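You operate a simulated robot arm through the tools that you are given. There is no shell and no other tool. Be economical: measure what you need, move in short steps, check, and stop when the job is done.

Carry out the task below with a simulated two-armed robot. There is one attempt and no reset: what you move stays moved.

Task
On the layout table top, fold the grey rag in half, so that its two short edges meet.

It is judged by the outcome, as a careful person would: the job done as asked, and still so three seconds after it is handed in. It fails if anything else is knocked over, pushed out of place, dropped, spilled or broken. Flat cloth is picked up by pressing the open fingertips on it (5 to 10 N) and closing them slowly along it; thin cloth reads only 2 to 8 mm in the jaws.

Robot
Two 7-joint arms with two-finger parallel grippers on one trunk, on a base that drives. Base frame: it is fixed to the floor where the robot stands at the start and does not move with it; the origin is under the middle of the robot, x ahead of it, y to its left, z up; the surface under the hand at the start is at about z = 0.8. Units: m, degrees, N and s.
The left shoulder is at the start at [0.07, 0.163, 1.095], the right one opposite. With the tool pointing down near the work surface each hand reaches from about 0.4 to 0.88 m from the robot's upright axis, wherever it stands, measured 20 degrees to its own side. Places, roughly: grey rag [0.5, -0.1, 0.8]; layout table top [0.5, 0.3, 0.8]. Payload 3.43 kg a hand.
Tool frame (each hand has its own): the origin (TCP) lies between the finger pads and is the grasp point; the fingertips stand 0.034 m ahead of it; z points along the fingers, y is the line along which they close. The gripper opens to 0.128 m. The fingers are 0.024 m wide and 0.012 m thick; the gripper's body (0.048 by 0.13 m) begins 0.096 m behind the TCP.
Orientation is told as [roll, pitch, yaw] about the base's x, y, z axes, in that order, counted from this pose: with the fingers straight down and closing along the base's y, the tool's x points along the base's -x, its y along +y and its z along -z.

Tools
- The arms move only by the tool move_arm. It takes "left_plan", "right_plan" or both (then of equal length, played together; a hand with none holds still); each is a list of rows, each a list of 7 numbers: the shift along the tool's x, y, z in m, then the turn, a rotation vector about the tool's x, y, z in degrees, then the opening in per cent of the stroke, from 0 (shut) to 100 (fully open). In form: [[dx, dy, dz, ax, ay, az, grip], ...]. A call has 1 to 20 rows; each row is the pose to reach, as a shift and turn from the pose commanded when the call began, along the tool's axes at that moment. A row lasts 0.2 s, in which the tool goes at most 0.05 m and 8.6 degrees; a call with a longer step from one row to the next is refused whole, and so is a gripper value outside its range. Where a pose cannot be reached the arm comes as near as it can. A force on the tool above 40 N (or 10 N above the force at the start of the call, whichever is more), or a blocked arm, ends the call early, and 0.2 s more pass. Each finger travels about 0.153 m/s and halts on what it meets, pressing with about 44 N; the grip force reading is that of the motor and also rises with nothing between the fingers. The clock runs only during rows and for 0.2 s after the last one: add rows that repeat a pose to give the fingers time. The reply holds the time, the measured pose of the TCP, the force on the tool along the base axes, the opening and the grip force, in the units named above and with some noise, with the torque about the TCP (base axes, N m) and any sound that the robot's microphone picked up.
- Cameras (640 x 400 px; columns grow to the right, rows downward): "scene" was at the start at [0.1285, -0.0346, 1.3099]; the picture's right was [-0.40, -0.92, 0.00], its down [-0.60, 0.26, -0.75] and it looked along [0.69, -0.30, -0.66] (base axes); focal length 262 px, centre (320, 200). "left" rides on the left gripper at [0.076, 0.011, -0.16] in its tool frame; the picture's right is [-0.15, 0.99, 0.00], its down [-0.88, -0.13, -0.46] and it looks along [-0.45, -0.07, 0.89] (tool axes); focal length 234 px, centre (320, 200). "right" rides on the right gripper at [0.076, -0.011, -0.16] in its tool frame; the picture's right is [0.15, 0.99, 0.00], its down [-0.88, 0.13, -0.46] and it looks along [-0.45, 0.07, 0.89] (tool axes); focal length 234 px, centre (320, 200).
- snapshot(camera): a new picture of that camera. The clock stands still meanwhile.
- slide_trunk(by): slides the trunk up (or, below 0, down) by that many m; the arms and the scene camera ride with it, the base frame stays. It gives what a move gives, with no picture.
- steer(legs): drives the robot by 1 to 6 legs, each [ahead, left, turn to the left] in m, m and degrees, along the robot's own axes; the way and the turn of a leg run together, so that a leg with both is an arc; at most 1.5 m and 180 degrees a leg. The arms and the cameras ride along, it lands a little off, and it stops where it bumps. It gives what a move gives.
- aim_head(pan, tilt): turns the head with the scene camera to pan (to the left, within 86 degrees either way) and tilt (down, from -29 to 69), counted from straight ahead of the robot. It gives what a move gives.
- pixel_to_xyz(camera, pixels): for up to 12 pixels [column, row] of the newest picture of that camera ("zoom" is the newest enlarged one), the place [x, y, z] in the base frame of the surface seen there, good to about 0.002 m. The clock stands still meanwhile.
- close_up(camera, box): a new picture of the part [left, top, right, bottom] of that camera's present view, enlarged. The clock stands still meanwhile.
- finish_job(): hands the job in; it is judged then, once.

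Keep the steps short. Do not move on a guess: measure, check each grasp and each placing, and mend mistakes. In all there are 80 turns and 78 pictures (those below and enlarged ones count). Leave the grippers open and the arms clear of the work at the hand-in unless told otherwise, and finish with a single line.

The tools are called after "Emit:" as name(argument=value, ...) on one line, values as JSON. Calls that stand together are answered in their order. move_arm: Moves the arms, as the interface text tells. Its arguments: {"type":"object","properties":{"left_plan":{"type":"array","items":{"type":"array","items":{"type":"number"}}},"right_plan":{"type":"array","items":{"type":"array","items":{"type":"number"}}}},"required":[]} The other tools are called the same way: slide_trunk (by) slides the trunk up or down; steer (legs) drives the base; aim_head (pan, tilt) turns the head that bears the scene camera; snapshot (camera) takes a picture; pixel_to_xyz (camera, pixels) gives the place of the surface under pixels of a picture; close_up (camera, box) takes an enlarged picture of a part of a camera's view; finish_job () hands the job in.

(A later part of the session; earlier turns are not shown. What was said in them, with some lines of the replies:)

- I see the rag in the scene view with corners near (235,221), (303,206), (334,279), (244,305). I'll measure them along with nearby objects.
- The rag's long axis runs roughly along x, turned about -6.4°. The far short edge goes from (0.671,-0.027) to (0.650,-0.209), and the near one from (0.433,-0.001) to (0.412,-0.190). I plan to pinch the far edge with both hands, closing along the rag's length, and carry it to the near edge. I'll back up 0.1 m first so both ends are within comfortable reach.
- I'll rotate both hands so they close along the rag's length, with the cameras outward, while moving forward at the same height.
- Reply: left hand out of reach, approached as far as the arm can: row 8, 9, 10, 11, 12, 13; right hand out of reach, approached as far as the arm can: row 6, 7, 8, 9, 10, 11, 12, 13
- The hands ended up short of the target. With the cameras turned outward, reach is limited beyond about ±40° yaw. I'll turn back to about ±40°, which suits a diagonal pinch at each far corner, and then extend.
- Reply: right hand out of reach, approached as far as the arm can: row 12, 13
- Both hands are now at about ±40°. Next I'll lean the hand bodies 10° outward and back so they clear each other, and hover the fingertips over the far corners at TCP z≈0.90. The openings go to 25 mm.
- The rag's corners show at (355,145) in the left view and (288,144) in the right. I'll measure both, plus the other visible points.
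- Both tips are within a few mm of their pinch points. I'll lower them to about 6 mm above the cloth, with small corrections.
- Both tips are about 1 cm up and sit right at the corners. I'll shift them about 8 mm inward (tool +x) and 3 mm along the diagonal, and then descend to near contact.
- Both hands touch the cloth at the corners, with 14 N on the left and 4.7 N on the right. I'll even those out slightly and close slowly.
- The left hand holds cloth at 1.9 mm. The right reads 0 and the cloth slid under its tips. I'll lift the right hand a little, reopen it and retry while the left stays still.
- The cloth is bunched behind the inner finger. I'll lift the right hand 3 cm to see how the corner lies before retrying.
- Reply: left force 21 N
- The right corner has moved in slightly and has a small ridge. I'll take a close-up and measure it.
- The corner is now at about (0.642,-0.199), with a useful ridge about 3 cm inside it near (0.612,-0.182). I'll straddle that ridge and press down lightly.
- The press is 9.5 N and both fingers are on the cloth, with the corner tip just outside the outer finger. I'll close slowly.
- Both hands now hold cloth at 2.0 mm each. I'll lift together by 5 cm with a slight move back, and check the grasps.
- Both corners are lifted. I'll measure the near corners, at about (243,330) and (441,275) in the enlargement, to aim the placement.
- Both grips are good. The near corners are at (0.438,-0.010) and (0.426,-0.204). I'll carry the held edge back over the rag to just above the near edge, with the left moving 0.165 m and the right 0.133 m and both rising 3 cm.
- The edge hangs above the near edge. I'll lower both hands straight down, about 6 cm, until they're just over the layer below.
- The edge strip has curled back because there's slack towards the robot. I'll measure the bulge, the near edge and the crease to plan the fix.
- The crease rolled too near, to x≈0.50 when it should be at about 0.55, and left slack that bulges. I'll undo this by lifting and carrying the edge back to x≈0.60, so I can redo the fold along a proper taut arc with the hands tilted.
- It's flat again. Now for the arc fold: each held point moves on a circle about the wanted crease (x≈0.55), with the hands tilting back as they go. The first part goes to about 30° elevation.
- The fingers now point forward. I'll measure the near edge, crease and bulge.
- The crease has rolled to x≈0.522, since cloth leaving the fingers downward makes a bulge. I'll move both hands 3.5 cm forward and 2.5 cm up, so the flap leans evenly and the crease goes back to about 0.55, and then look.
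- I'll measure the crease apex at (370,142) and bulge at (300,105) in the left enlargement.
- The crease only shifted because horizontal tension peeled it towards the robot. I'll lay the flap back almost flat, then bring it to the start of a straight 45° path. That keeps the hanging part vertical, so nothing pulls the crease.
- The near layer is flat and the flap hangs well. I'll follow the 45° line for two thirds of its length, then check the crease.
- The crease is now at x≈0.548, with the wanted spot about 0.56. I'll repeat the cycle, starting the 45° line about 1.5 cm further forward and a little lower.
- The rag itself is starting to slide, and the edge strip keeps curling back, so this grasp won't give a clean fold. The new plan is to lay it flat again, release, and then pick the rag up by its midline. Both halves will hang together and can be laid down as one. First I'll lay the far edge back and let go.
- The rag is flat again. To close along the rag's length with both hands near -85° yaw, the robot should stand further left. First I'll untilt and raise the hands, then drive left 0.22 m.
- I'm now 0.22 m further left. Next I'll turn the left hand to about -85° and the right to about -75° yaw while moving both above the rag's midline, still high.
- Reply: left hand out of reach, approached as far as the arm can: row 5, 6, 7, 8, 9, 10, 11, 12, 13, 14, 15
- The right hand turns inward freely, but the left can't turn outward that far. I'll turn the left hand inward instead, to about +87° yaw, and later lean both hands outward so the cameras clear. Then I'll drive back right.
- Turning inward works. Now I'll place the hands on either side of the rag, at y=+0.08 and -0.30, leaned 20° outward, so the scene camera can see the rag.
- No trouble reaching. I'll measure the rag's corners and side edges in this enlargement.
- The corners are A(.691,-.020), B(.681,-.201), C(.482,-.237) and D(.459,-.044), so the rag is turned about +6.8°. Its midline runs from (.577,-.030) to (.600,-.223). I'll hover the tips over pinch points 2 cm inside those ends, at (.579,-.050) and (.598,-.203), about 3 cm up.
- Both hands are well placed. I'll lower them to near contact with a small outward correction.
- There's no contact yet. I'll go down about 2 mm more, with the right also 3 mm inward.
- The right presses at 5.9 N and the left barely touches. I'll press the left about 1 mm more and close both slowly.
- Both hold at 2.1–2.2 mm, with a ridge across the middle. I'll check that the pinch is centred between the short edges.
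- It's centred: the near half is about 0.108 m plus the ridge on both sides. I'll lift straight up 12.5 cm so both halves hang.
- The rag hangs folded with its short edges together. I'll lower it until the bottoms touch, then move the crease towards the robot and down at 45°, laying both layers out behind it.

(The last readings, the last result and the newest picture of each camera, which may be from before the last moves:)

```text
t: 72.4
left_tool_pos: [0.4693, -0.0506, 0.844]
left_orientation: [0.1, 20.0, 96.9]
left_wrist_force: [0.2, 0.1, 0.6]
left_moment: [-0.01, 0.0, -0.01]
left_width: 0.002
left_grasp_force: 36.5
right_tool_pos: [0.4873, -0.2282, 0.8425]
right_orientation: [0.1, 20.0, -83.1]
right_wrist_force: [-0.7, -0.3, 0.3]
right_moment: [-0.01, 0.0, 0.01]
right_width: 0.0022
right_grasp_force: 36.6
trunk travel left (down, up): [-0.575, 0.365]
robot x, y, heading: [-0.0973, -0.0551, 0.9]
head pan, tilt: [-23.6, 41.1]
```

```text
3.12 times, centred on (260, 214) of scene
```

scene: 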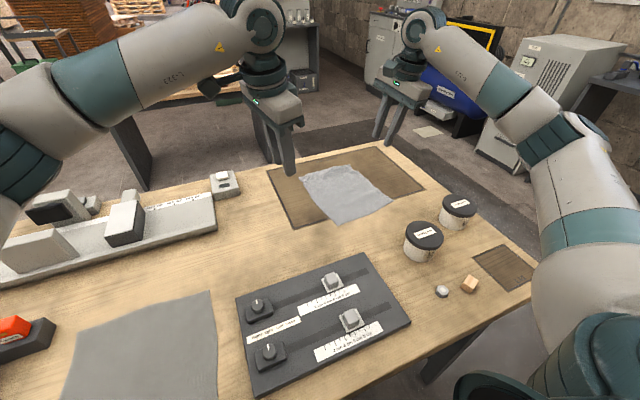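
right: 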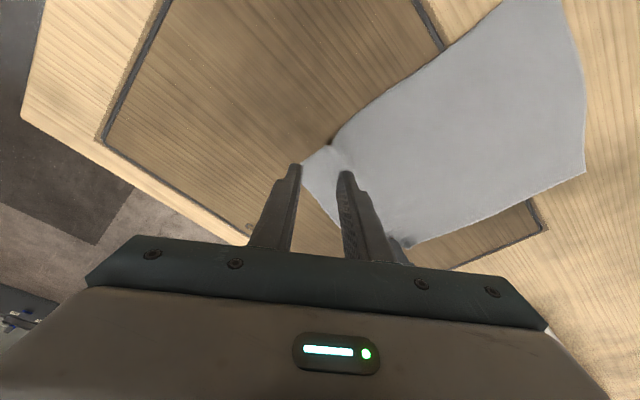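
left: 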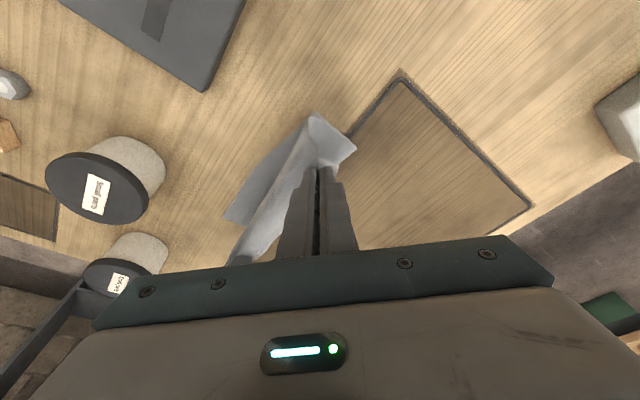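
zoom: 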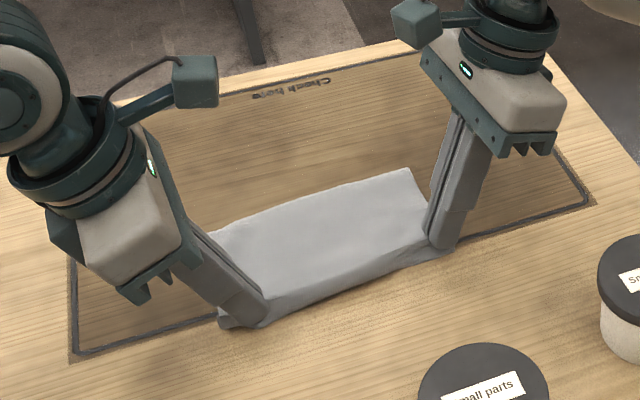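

The rag is laid double. I'll open gently and withdraw along the fingers.

Emit:
move_arm(left_plan=[[0, 0, 0, 0, 0, 0, 3], [0, 0, 0, 0, 0, 0, 6], [0, 0, 0, 0, 0, 0, 9], [0, 0, 0, 0, 0, 0, 12], [0, 0, -0.005, 0, 0, 0, 12], [0, 0, -0.015, 0, 0, 0, 12], [0, 0, -0.035, 0, 0, 0, 14], [0, 0, -0.065, 0, 0, 0, 20], [0, 0, -0.1, 0, 0, 0, 30], [0, 0, -0.13, 0, 0, 0, 30]], right_plan=[[0, 0, 0, 0, 0, 0, 3], [0, 0, 0, 0, 0, 0, 6], [0, 0, 0, 0, 0, 0, 9], [0, 0, 0, 0, 0, 0, 12], [0, 0, -0.005, 0, 0, 0, 12], [0, 0, -0.015, 0, 0, 0, 12], [0, 0, -0.035, 0, 0, 0, 14], [0, 0, -0.065, 0, 0, 0, 20], [0, 0, -0.1, 0, 0, 0, 30], [0, 0, -0.13, 0, 0, 0, 30]])

Emit:
close_up(camera="scene", box=[180, 150, 340, 278])

```text
t: 74.6
left_tool_pos: [0.4634, -0.0061, 0.9669]
left_orientation: [0.2, 20.1, 96.6]
left_wrist_force: [0.0, 0.6, -0.6]
left_moment: [0.01, 0.0, 0.0]
left_width: 0.0384
left_grasp_force: 0.0
right_tool_pos: [0.4934, -0.2692, 0.9675]
right_orientation: [0.2, 20.1, -83.0]
right_wrist_force: [-1.1, 0.0, 0.3]
right_moment: [0.02, -0.01, -0.01]
right_width: 0.0385
right_grasp_force: 0.2
trunk travel left (down, up): [-0.575, 0.365]
robot x, y, heading: [-0.0959, -0.0581, 0.8]
head pan, tilt: [-23.6, 41.1]
```

```text
3.12 times, centred on (260, 214) of scene
```

zoom: 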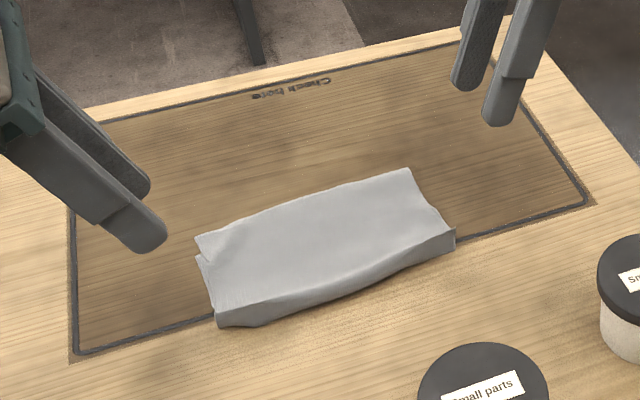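

That's a clean half-fold. I'll check edge alignment at the far side up close.

Emit:
pixel_to_xyz(camera="zoom", pixels=[[200, 239], [200, 257], [406, 171], [453, 240], [220, 322], [300, 203], [350, 280]])

Emit:
close_up(camera="scene", box=[222, 195, 302, 259])

```text
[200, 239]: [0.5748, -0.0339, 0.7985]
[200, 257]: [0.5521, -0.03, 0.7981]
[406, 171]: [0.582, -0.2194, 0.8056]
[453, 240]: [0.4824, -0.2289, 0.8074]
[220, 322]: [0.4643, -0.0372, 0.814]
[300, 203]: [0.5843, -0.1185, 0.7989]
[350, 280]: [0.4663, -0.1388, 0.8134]
```

```text
6.25 times, centred on (262, 227) of scene
```

zoom: 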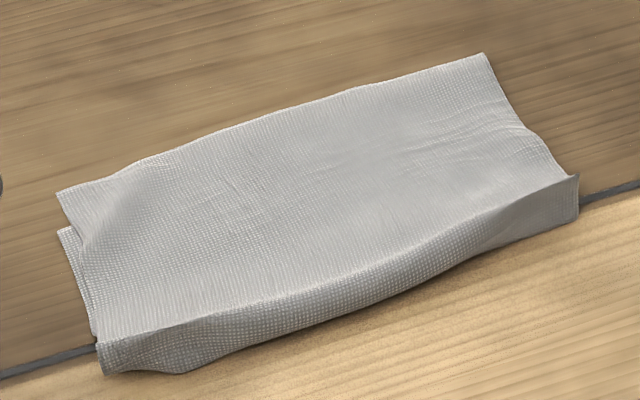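

The upper layer seems to extend about 2 cm past the lower at the left far corner. I'll look with the hand cameras.

Emit:
snapshot(camera="left")

Emit:
snapshot(camera="right")

```text
27 pictures are left
```

left: 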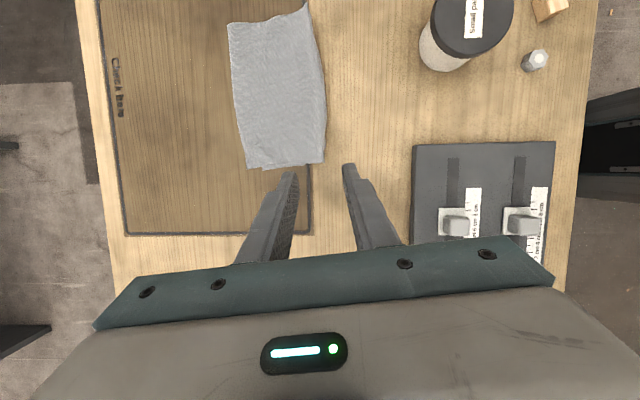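

```text
26 pictures are left
```

right: 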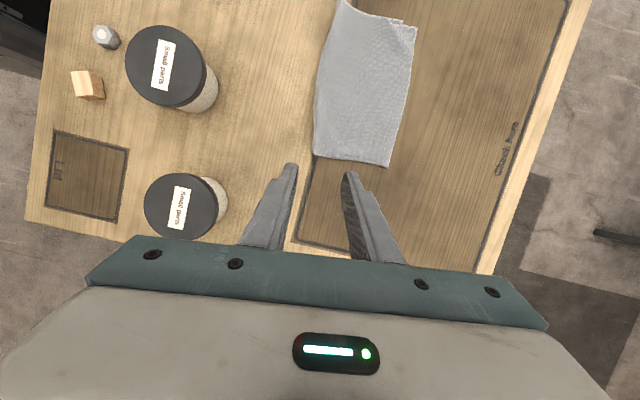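

Emit:
close_up(camera="left", box=[210, 0, 350, 180])

Emit:
close_up(camera="right", box=[290, 0, 430, 180])

```text
2.22 times, centred on (280, 90) of left
```

zoom: 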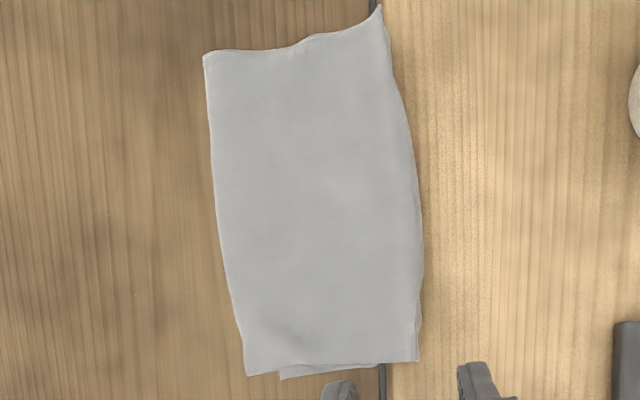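

```text
2.22 times, centred on (360, 90) of right
```

zoom: 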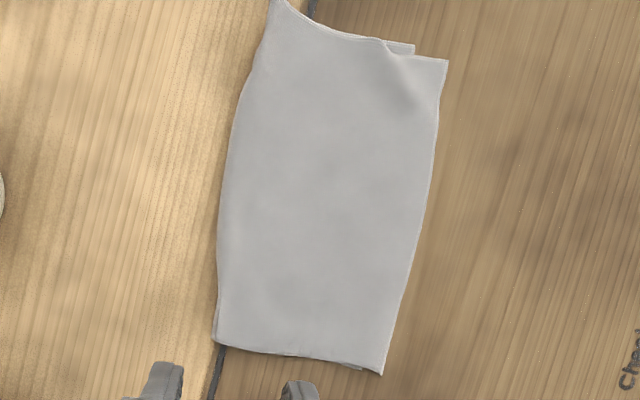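

The pinch was centred, but the lower layer still has about 2 cm of slack in the standing crease loop, so the upper edge sticks out 1.3–2 cm. I'll pinch the crease ridge again and pull it about 2 cm towards me. The upper layer will follow while the lower only loses its slack. First I'll go back down along the same path, open around the ridge.

Emit:
move_arm(left_plan=[[0, 0, 0.035, 0, 0, 0, 27], [0, 0, 0.07, 0, 0, 0, 27], [0, 0, 0.1, 0, 0, 0, 27], [0, 0, 0.12, 0, 0, 0, 27], [-0.0005, 0, 0.1315, 0, 0, 0, 27], [-0.0005, 0, 0.1315, 0, 0, 0, 27]], right_plan=[[0, 0, 0.035, 0, 0, 0, 27], [0, 0, 0.07, 0, 0, 0, 27], [0, 0, 0.1, 0, 0, 0, 27], [0, 0, 0.12, 0, 0, 0, 27], [-0.0005, 0, 0.1315, 0, 0, 0, 27], [-0.0005, 0, 0.1315, 0, 0, 0, 27]])

Emit:
close_up(camera="scene", box=[212, 185, 312, 265])

```text
t: 76.0
left_tool_pos: [0.471, -0.0487, 0.8421]
left_orientation: [0.1, 20.0, 96.7]
left_wrist_force: [0.2, 0.2, 0.0]
left_moment: [0.04, 0.01, 0.01]
left_width: 0.0346
left_grasp_force: 0.0
right_tool_pos: [0.4901, -0.2276, 0.8407]
right_orientation: [0.1, 20.0, -83.0]
right_wrist_force: [-0.2, 0.5, 0.1]
right_moment: [0.0, 0.02, 0.02]
right_width: 0.0347
right_grasp_force: 0.2
trunk travel left (down, up): [-0.575, 0.365]
robot x, y, heading: [-0.0964, -0.0563, 1.1]
head pan, tilt: [-23.6, 41.1]
```

```text
5.00 times, centred on (262, 225) of scene
```

zoom: 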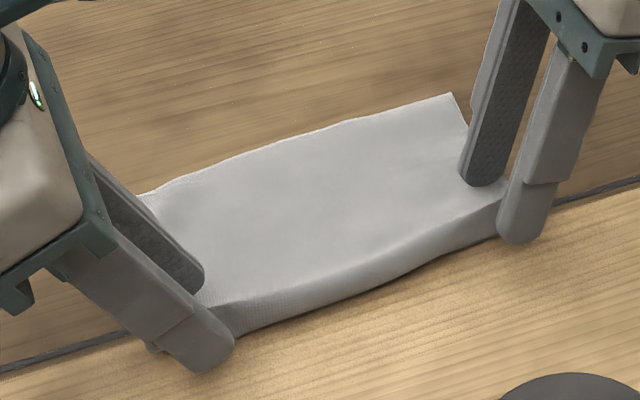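

The fingers straddle the ridge on both sides. I'll go 2 mm lower and close slowly on the ridge.

Emit:
move_arm(left_plan=[[-0.0008, 0, 0.0022, 0, 0, 0, 27], [-0.0008, 0, 0.0022, 0, 0, 0, 25], [-0.0008, 0, 0.0022, 0, 0, 0, 23], [-0.0008, 0, 0.0022, 0, 0, 0, 21], [-0.0008, 0, 0.0022, 0, 0, 0, 19], [-0.0008, 0, 0.0022, 0, 0, 0, 17], [-0.0008, 0, 0.0022, 0, 0, 0, 15], [-0.0008, 0, 0.0022, 0, 0, 0, 13], [-0.0008, 0, 0.0022, 0, 0, 0, 11], [-0.0008, 0, 0.0022, 0, 0, 0, 9], [-0.0008, 0, 0.0022, 0, 0, 0, 7], [-0.0008, 0, 0.0022, 0, 0, 0, 5], [-0.0008, 0, 0.0022, 0, 0, 0, 3], [-0.0008, 0, 0.0022, 0, 0, 0, 1], [-0.0008, 0, 0.0022, 0, 0, 0, 0], [-0.0008, 0, 0.0022, 0, 0, 0, 0]], right_plan=[[-0.0006, 0, 0.0016, 0, 0, 0, 27], [-0.0006, 0, 0.0016, 0, 0, 0, 25], [-0.0006, 0, 0.0016, 0, 0, 0, 23], [-0.0006, 0, 0.0016, 0, 0, 0, 21], [-0.0006, 0, 0.0016, 0, 0, 0, 19], [-0.0006, 0, 0.0016, 0, 0, 0, 17], [-0.0006, 0, 0.0016, 0, 0, 0, 15], [-0.0006, 0, 0.0016, 0, 0, 0, 13], [-0.0006, 0, 0.0016, 0, 0, 0, 11], [-0.0006, 0, 0.0016, 0, 0, 0, 9], [-0.0006, 0, 0.0016, 0, 0, 0, 7], [-0.0006, 0, 0.0016, 0, 0, 0, 5], [-0.0006, 0, 0.0016, 0, 0, 0, 3], [-0.0006, 0, 0.0016, 0, 0, 0, 1], [-0.0006, 0, 0.0016, 0, 0, 0, 0], [-0.0006, 0, 0.0016, 0, 0, 0, 0]])

Emit:
close_up(camera="scene", box=[212, 185, 312, 265])

```text
t: 79.4
left_tool_pos: [0.4703, -0.051, 0.8403]
left_orientation: [0.2, 20.0, 96.7]
left_wrist_force: [-0.3, -0.8, 1.1]
left_moment: [0.02, -0.02, -0.03]
left_width: 0.0025
left_grasp_force: 37.7
right_tool_pos: [0.4895, -0.2269, 0.8399]
right_orientation: [0.1, 20.1, -83.1]
right_wrist_force: [-0.8, -0.5, -0.3]
right_moment: [-0.05, -0.02, 0.04]
right_width: 0.0027
right_grasp_force: 37.2
trunk travel left (down, up): [-0.575, 0.365]
robot x, y, heading: [-0.0951, -0.0596, 1.4]
head pan, tilt: [-23.6, 41.1]
```

```text
5.00 times, centred on (262, 225) of scene
```

zoom: 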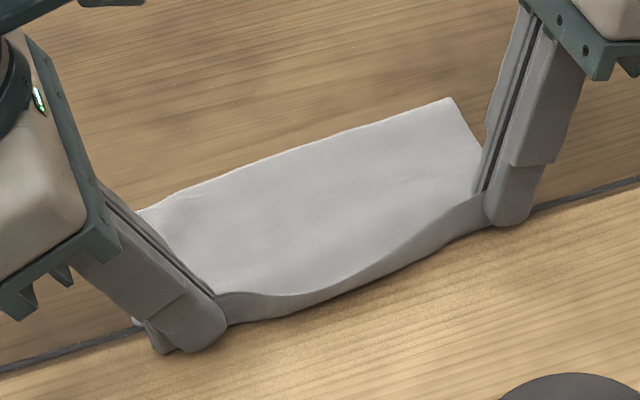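

Both grip the ridge (2.5 and 2.7 mm). I'll pull slowly towards the robot, left 22 mm and right 17 mm, then open gently and withdraw.

Emit:
move_arm(left_plan=[[0, 0.004, 0, 0, 0, 0, 0], [0, 0.008, 0, 0, 0, 0, 0], [0, 0.012, 0, 0, 0, 0, 0], [0, 0.016, 0, 0, 0, 0, 0], [0, 0.02, 0, 0, 0, 0, 0], [0, 0.022, 0, 0, 0, 0, 0], [0, 0.022, 0, 0, 0, 0, 0], [0, 0.022, 0, 0, 0, 0, 4], [0, 0.022, 0, 0, 0, 0, 8], [0, 0.022, 0, 0, 0, 0, 12], [0, 0.022, -0.005, 0, 0, 0, 12], [0, 0.022, -0.015, 0, 0, 0, 12], [0, 0.022, -0.035, 0, 0, 0, 14], [0, 0.022, -0.065, 0, 0, 0, 20], [0, 0.022, -0.1, 0, 0, 0, 30], [0, 0.022, -0.13, 0, 0, 0, 30]], right_plan=[[0, -0.003, 0, 0, 0, 0, 0], [0, -0.006, 0, 0, 0, 0, 0], [0, -0.009, 0, 0, 0, 0, 0], [0, -0.012, 0, 0, 0, 0, 0], [0, -0.015, 0, 0, 0, 0, 0], [0, -0.017, 0, 0, 0, 0, 0], [0, -0.017, 0, 0, 0, 0, 0], [0, -0.017, 0, 0, 0, 0, 4], [0, -0.017, 0, 0, 0, 0, 8], [0, -0.017, 0, 0, 0, 0, 12], [0, -0.017, -0.005, 0, 0, 0, 12], [0, -0.017, -0.015, 0, 0, 0, 12], [0, -0.017, -0.035, 0, 0, 0, 14], [0, -0.017, -0.065, 0, 0, 0, 20], [0, -0.017, -0.1, 0, 0, 0, 30], [0, -0.017, -0.13, 0, 0, 0, 30]])

Emit:
close_up(camera="left", box=[180, 0, 340, 200])

Emit:
close_up(camera="right", box=[300, 0, 460, 200])

Emit:
close_up(camera="scene", box=[212, 185, 312, 265])

```text
t: 82.8
left_tool_pos: [0.4411, -0.009, 0.9648]
left_orientation: [0.1, 20.1, 96.8]
left_wrist_force: [-0.3, 0.6, -0.2]
left_moment: [-0.02, -0.01, -0.01]
left_width: 0.0382
left_grasp_force: 0.1
right_tool_pos: [0.4761, -0.2715, 0.9622]
right_orientation: [0.1, 20.0, -83.1]
right_wrist_force: [-0.2, 0.1, 0.1]
right_moment: [-0.03, -0.04, -0.01]
right_width: 0.0384
right_grasp_force: 0.0
trunk travel left (down, up): [-0.575, 0.365]
robot x, y, heading: [-0.0977, -0.0599, 0.8]
head pan, tilt: [-23.6, 41.1]
```

```text
2.00 times, centred on (260, 100) of left
```

zoom: 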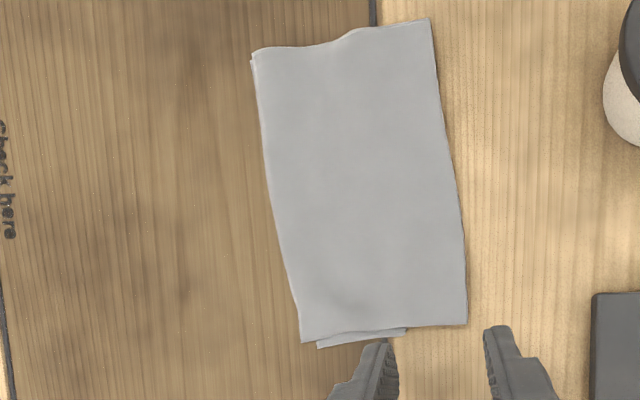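

```text
2.00 times, centred on (380, 100) of right
```

zoom: 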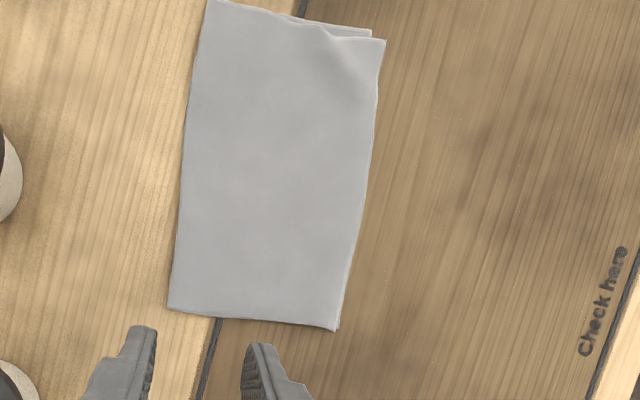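

```text
5.00 times, centred on (262, 225) of scene
```

zoom: 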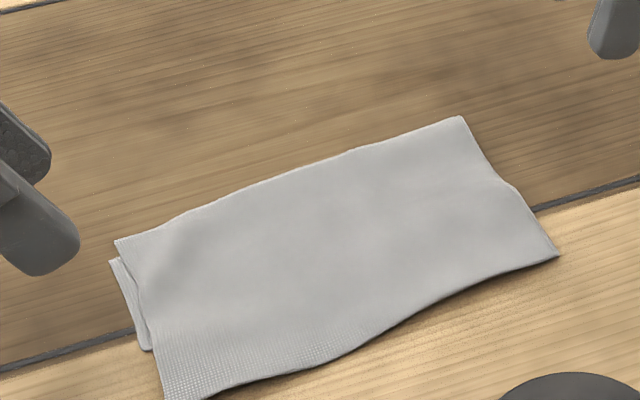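

The fold is much better: the right ends coincide and the crease is flat. I'll measure the remaining mismatch at the left corner.

Emit:
pixel_to_xyz(camera="zoom", pixels=[[117, 241], [111, 261], [140, 310], [459, 118], [556, 255], [280, 182], [150, 347]])

Emit:
close_up(camera="left", box=[240, 130, 320, 180])

```text
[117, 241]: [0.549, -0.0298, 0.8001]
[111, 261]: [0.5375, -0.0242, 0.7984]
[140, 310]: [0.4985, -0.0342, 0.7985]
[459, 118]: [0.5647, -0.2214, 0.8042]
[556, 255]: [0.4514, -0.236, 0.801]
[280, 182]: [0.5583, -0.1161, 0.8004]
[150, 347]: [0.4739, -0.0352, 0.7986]
```

```text
8.00 times, centred on (280, 155) of left
```

zoom: 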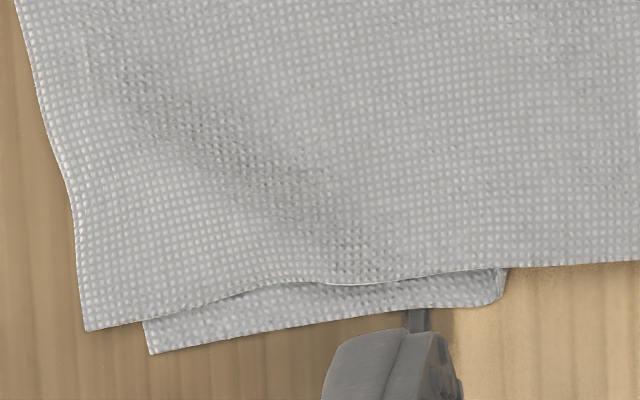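

The far edges coincide at the right end and are within about 1 cm at the left, with the crease flat. That's a sound fold in half, and more handling risks disturbing it. I'll raise the hands clear and open them fully.

Emit:
move_arm(left_plan=[[0, 0, -0.03, 0, 0, 0, 50], [0, 0, -0.06, 0, 0, 0, 75], [0, 0, -0.09, 0, 0, 0, 100], [0, 0, -0.09, 0, 0, 0, 100], [0, 0, -0.09, 0, 0, 0, 100]], right_plan=[[0, 0, -0.03, 0, 0, 0, 50], [0, 0, -0.06, 0, 0, 0, 75], [0, 0, -0.09, 0, 0, 0, 100], [0, 0, -0.09, 0, 0, 0, 100], [0, 0, -0.09, 0, 0, 0, 100]])

Emit:
snapshot(camera="scene")

```text
t: 84.0
left_tool_pos: [0.4411, 0.0238, 1.0463]
left_orientation: [0.1, 20.0, 96.8]
left_wrist_force: [0.5, -0.1, 0.4]
left_moment: [0.0, -0.02, 0.01]
left_width: 0.1281
left_grasp_force: 0.1
right_tool_pos: [0.4787, -0.3027, 1.0482]
right_orientation: [0.0, 20.0, -83.0]
right_wrist_force: [-0.1, 0.1, 0.3]
right_moment: [0.01, -0.01, -0.02]
right_width: 0.1278
right_grasp_force: 0.1
trunk travel left (down, up): [-0.575, 0.365]
robot x, y, heading: [-0.0962, -0.0551, 1.1]
head pan, tilt: [-23.6, 41.1]
```

```text
17 pictures are left
```

scene: 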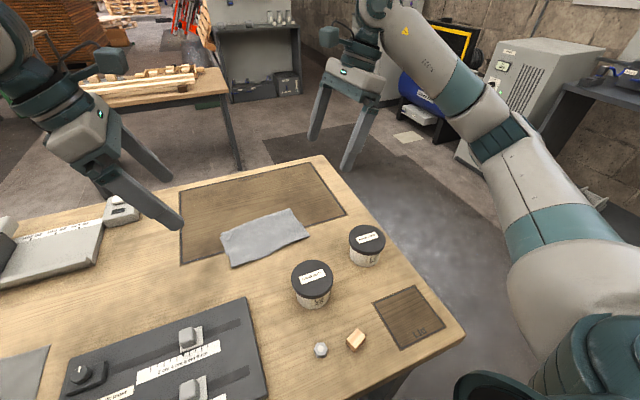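

The rag lies folded in half, the other objects look where they were, and the hands are open and clear. I'm handing in.

Emit:
finish_job()

```text
The job is handed in.
```

The grey rag is folded in half on the layout table with its short edges together, flush at the right end and about 1 cm apart at the left corner; nothing else was disturbed.
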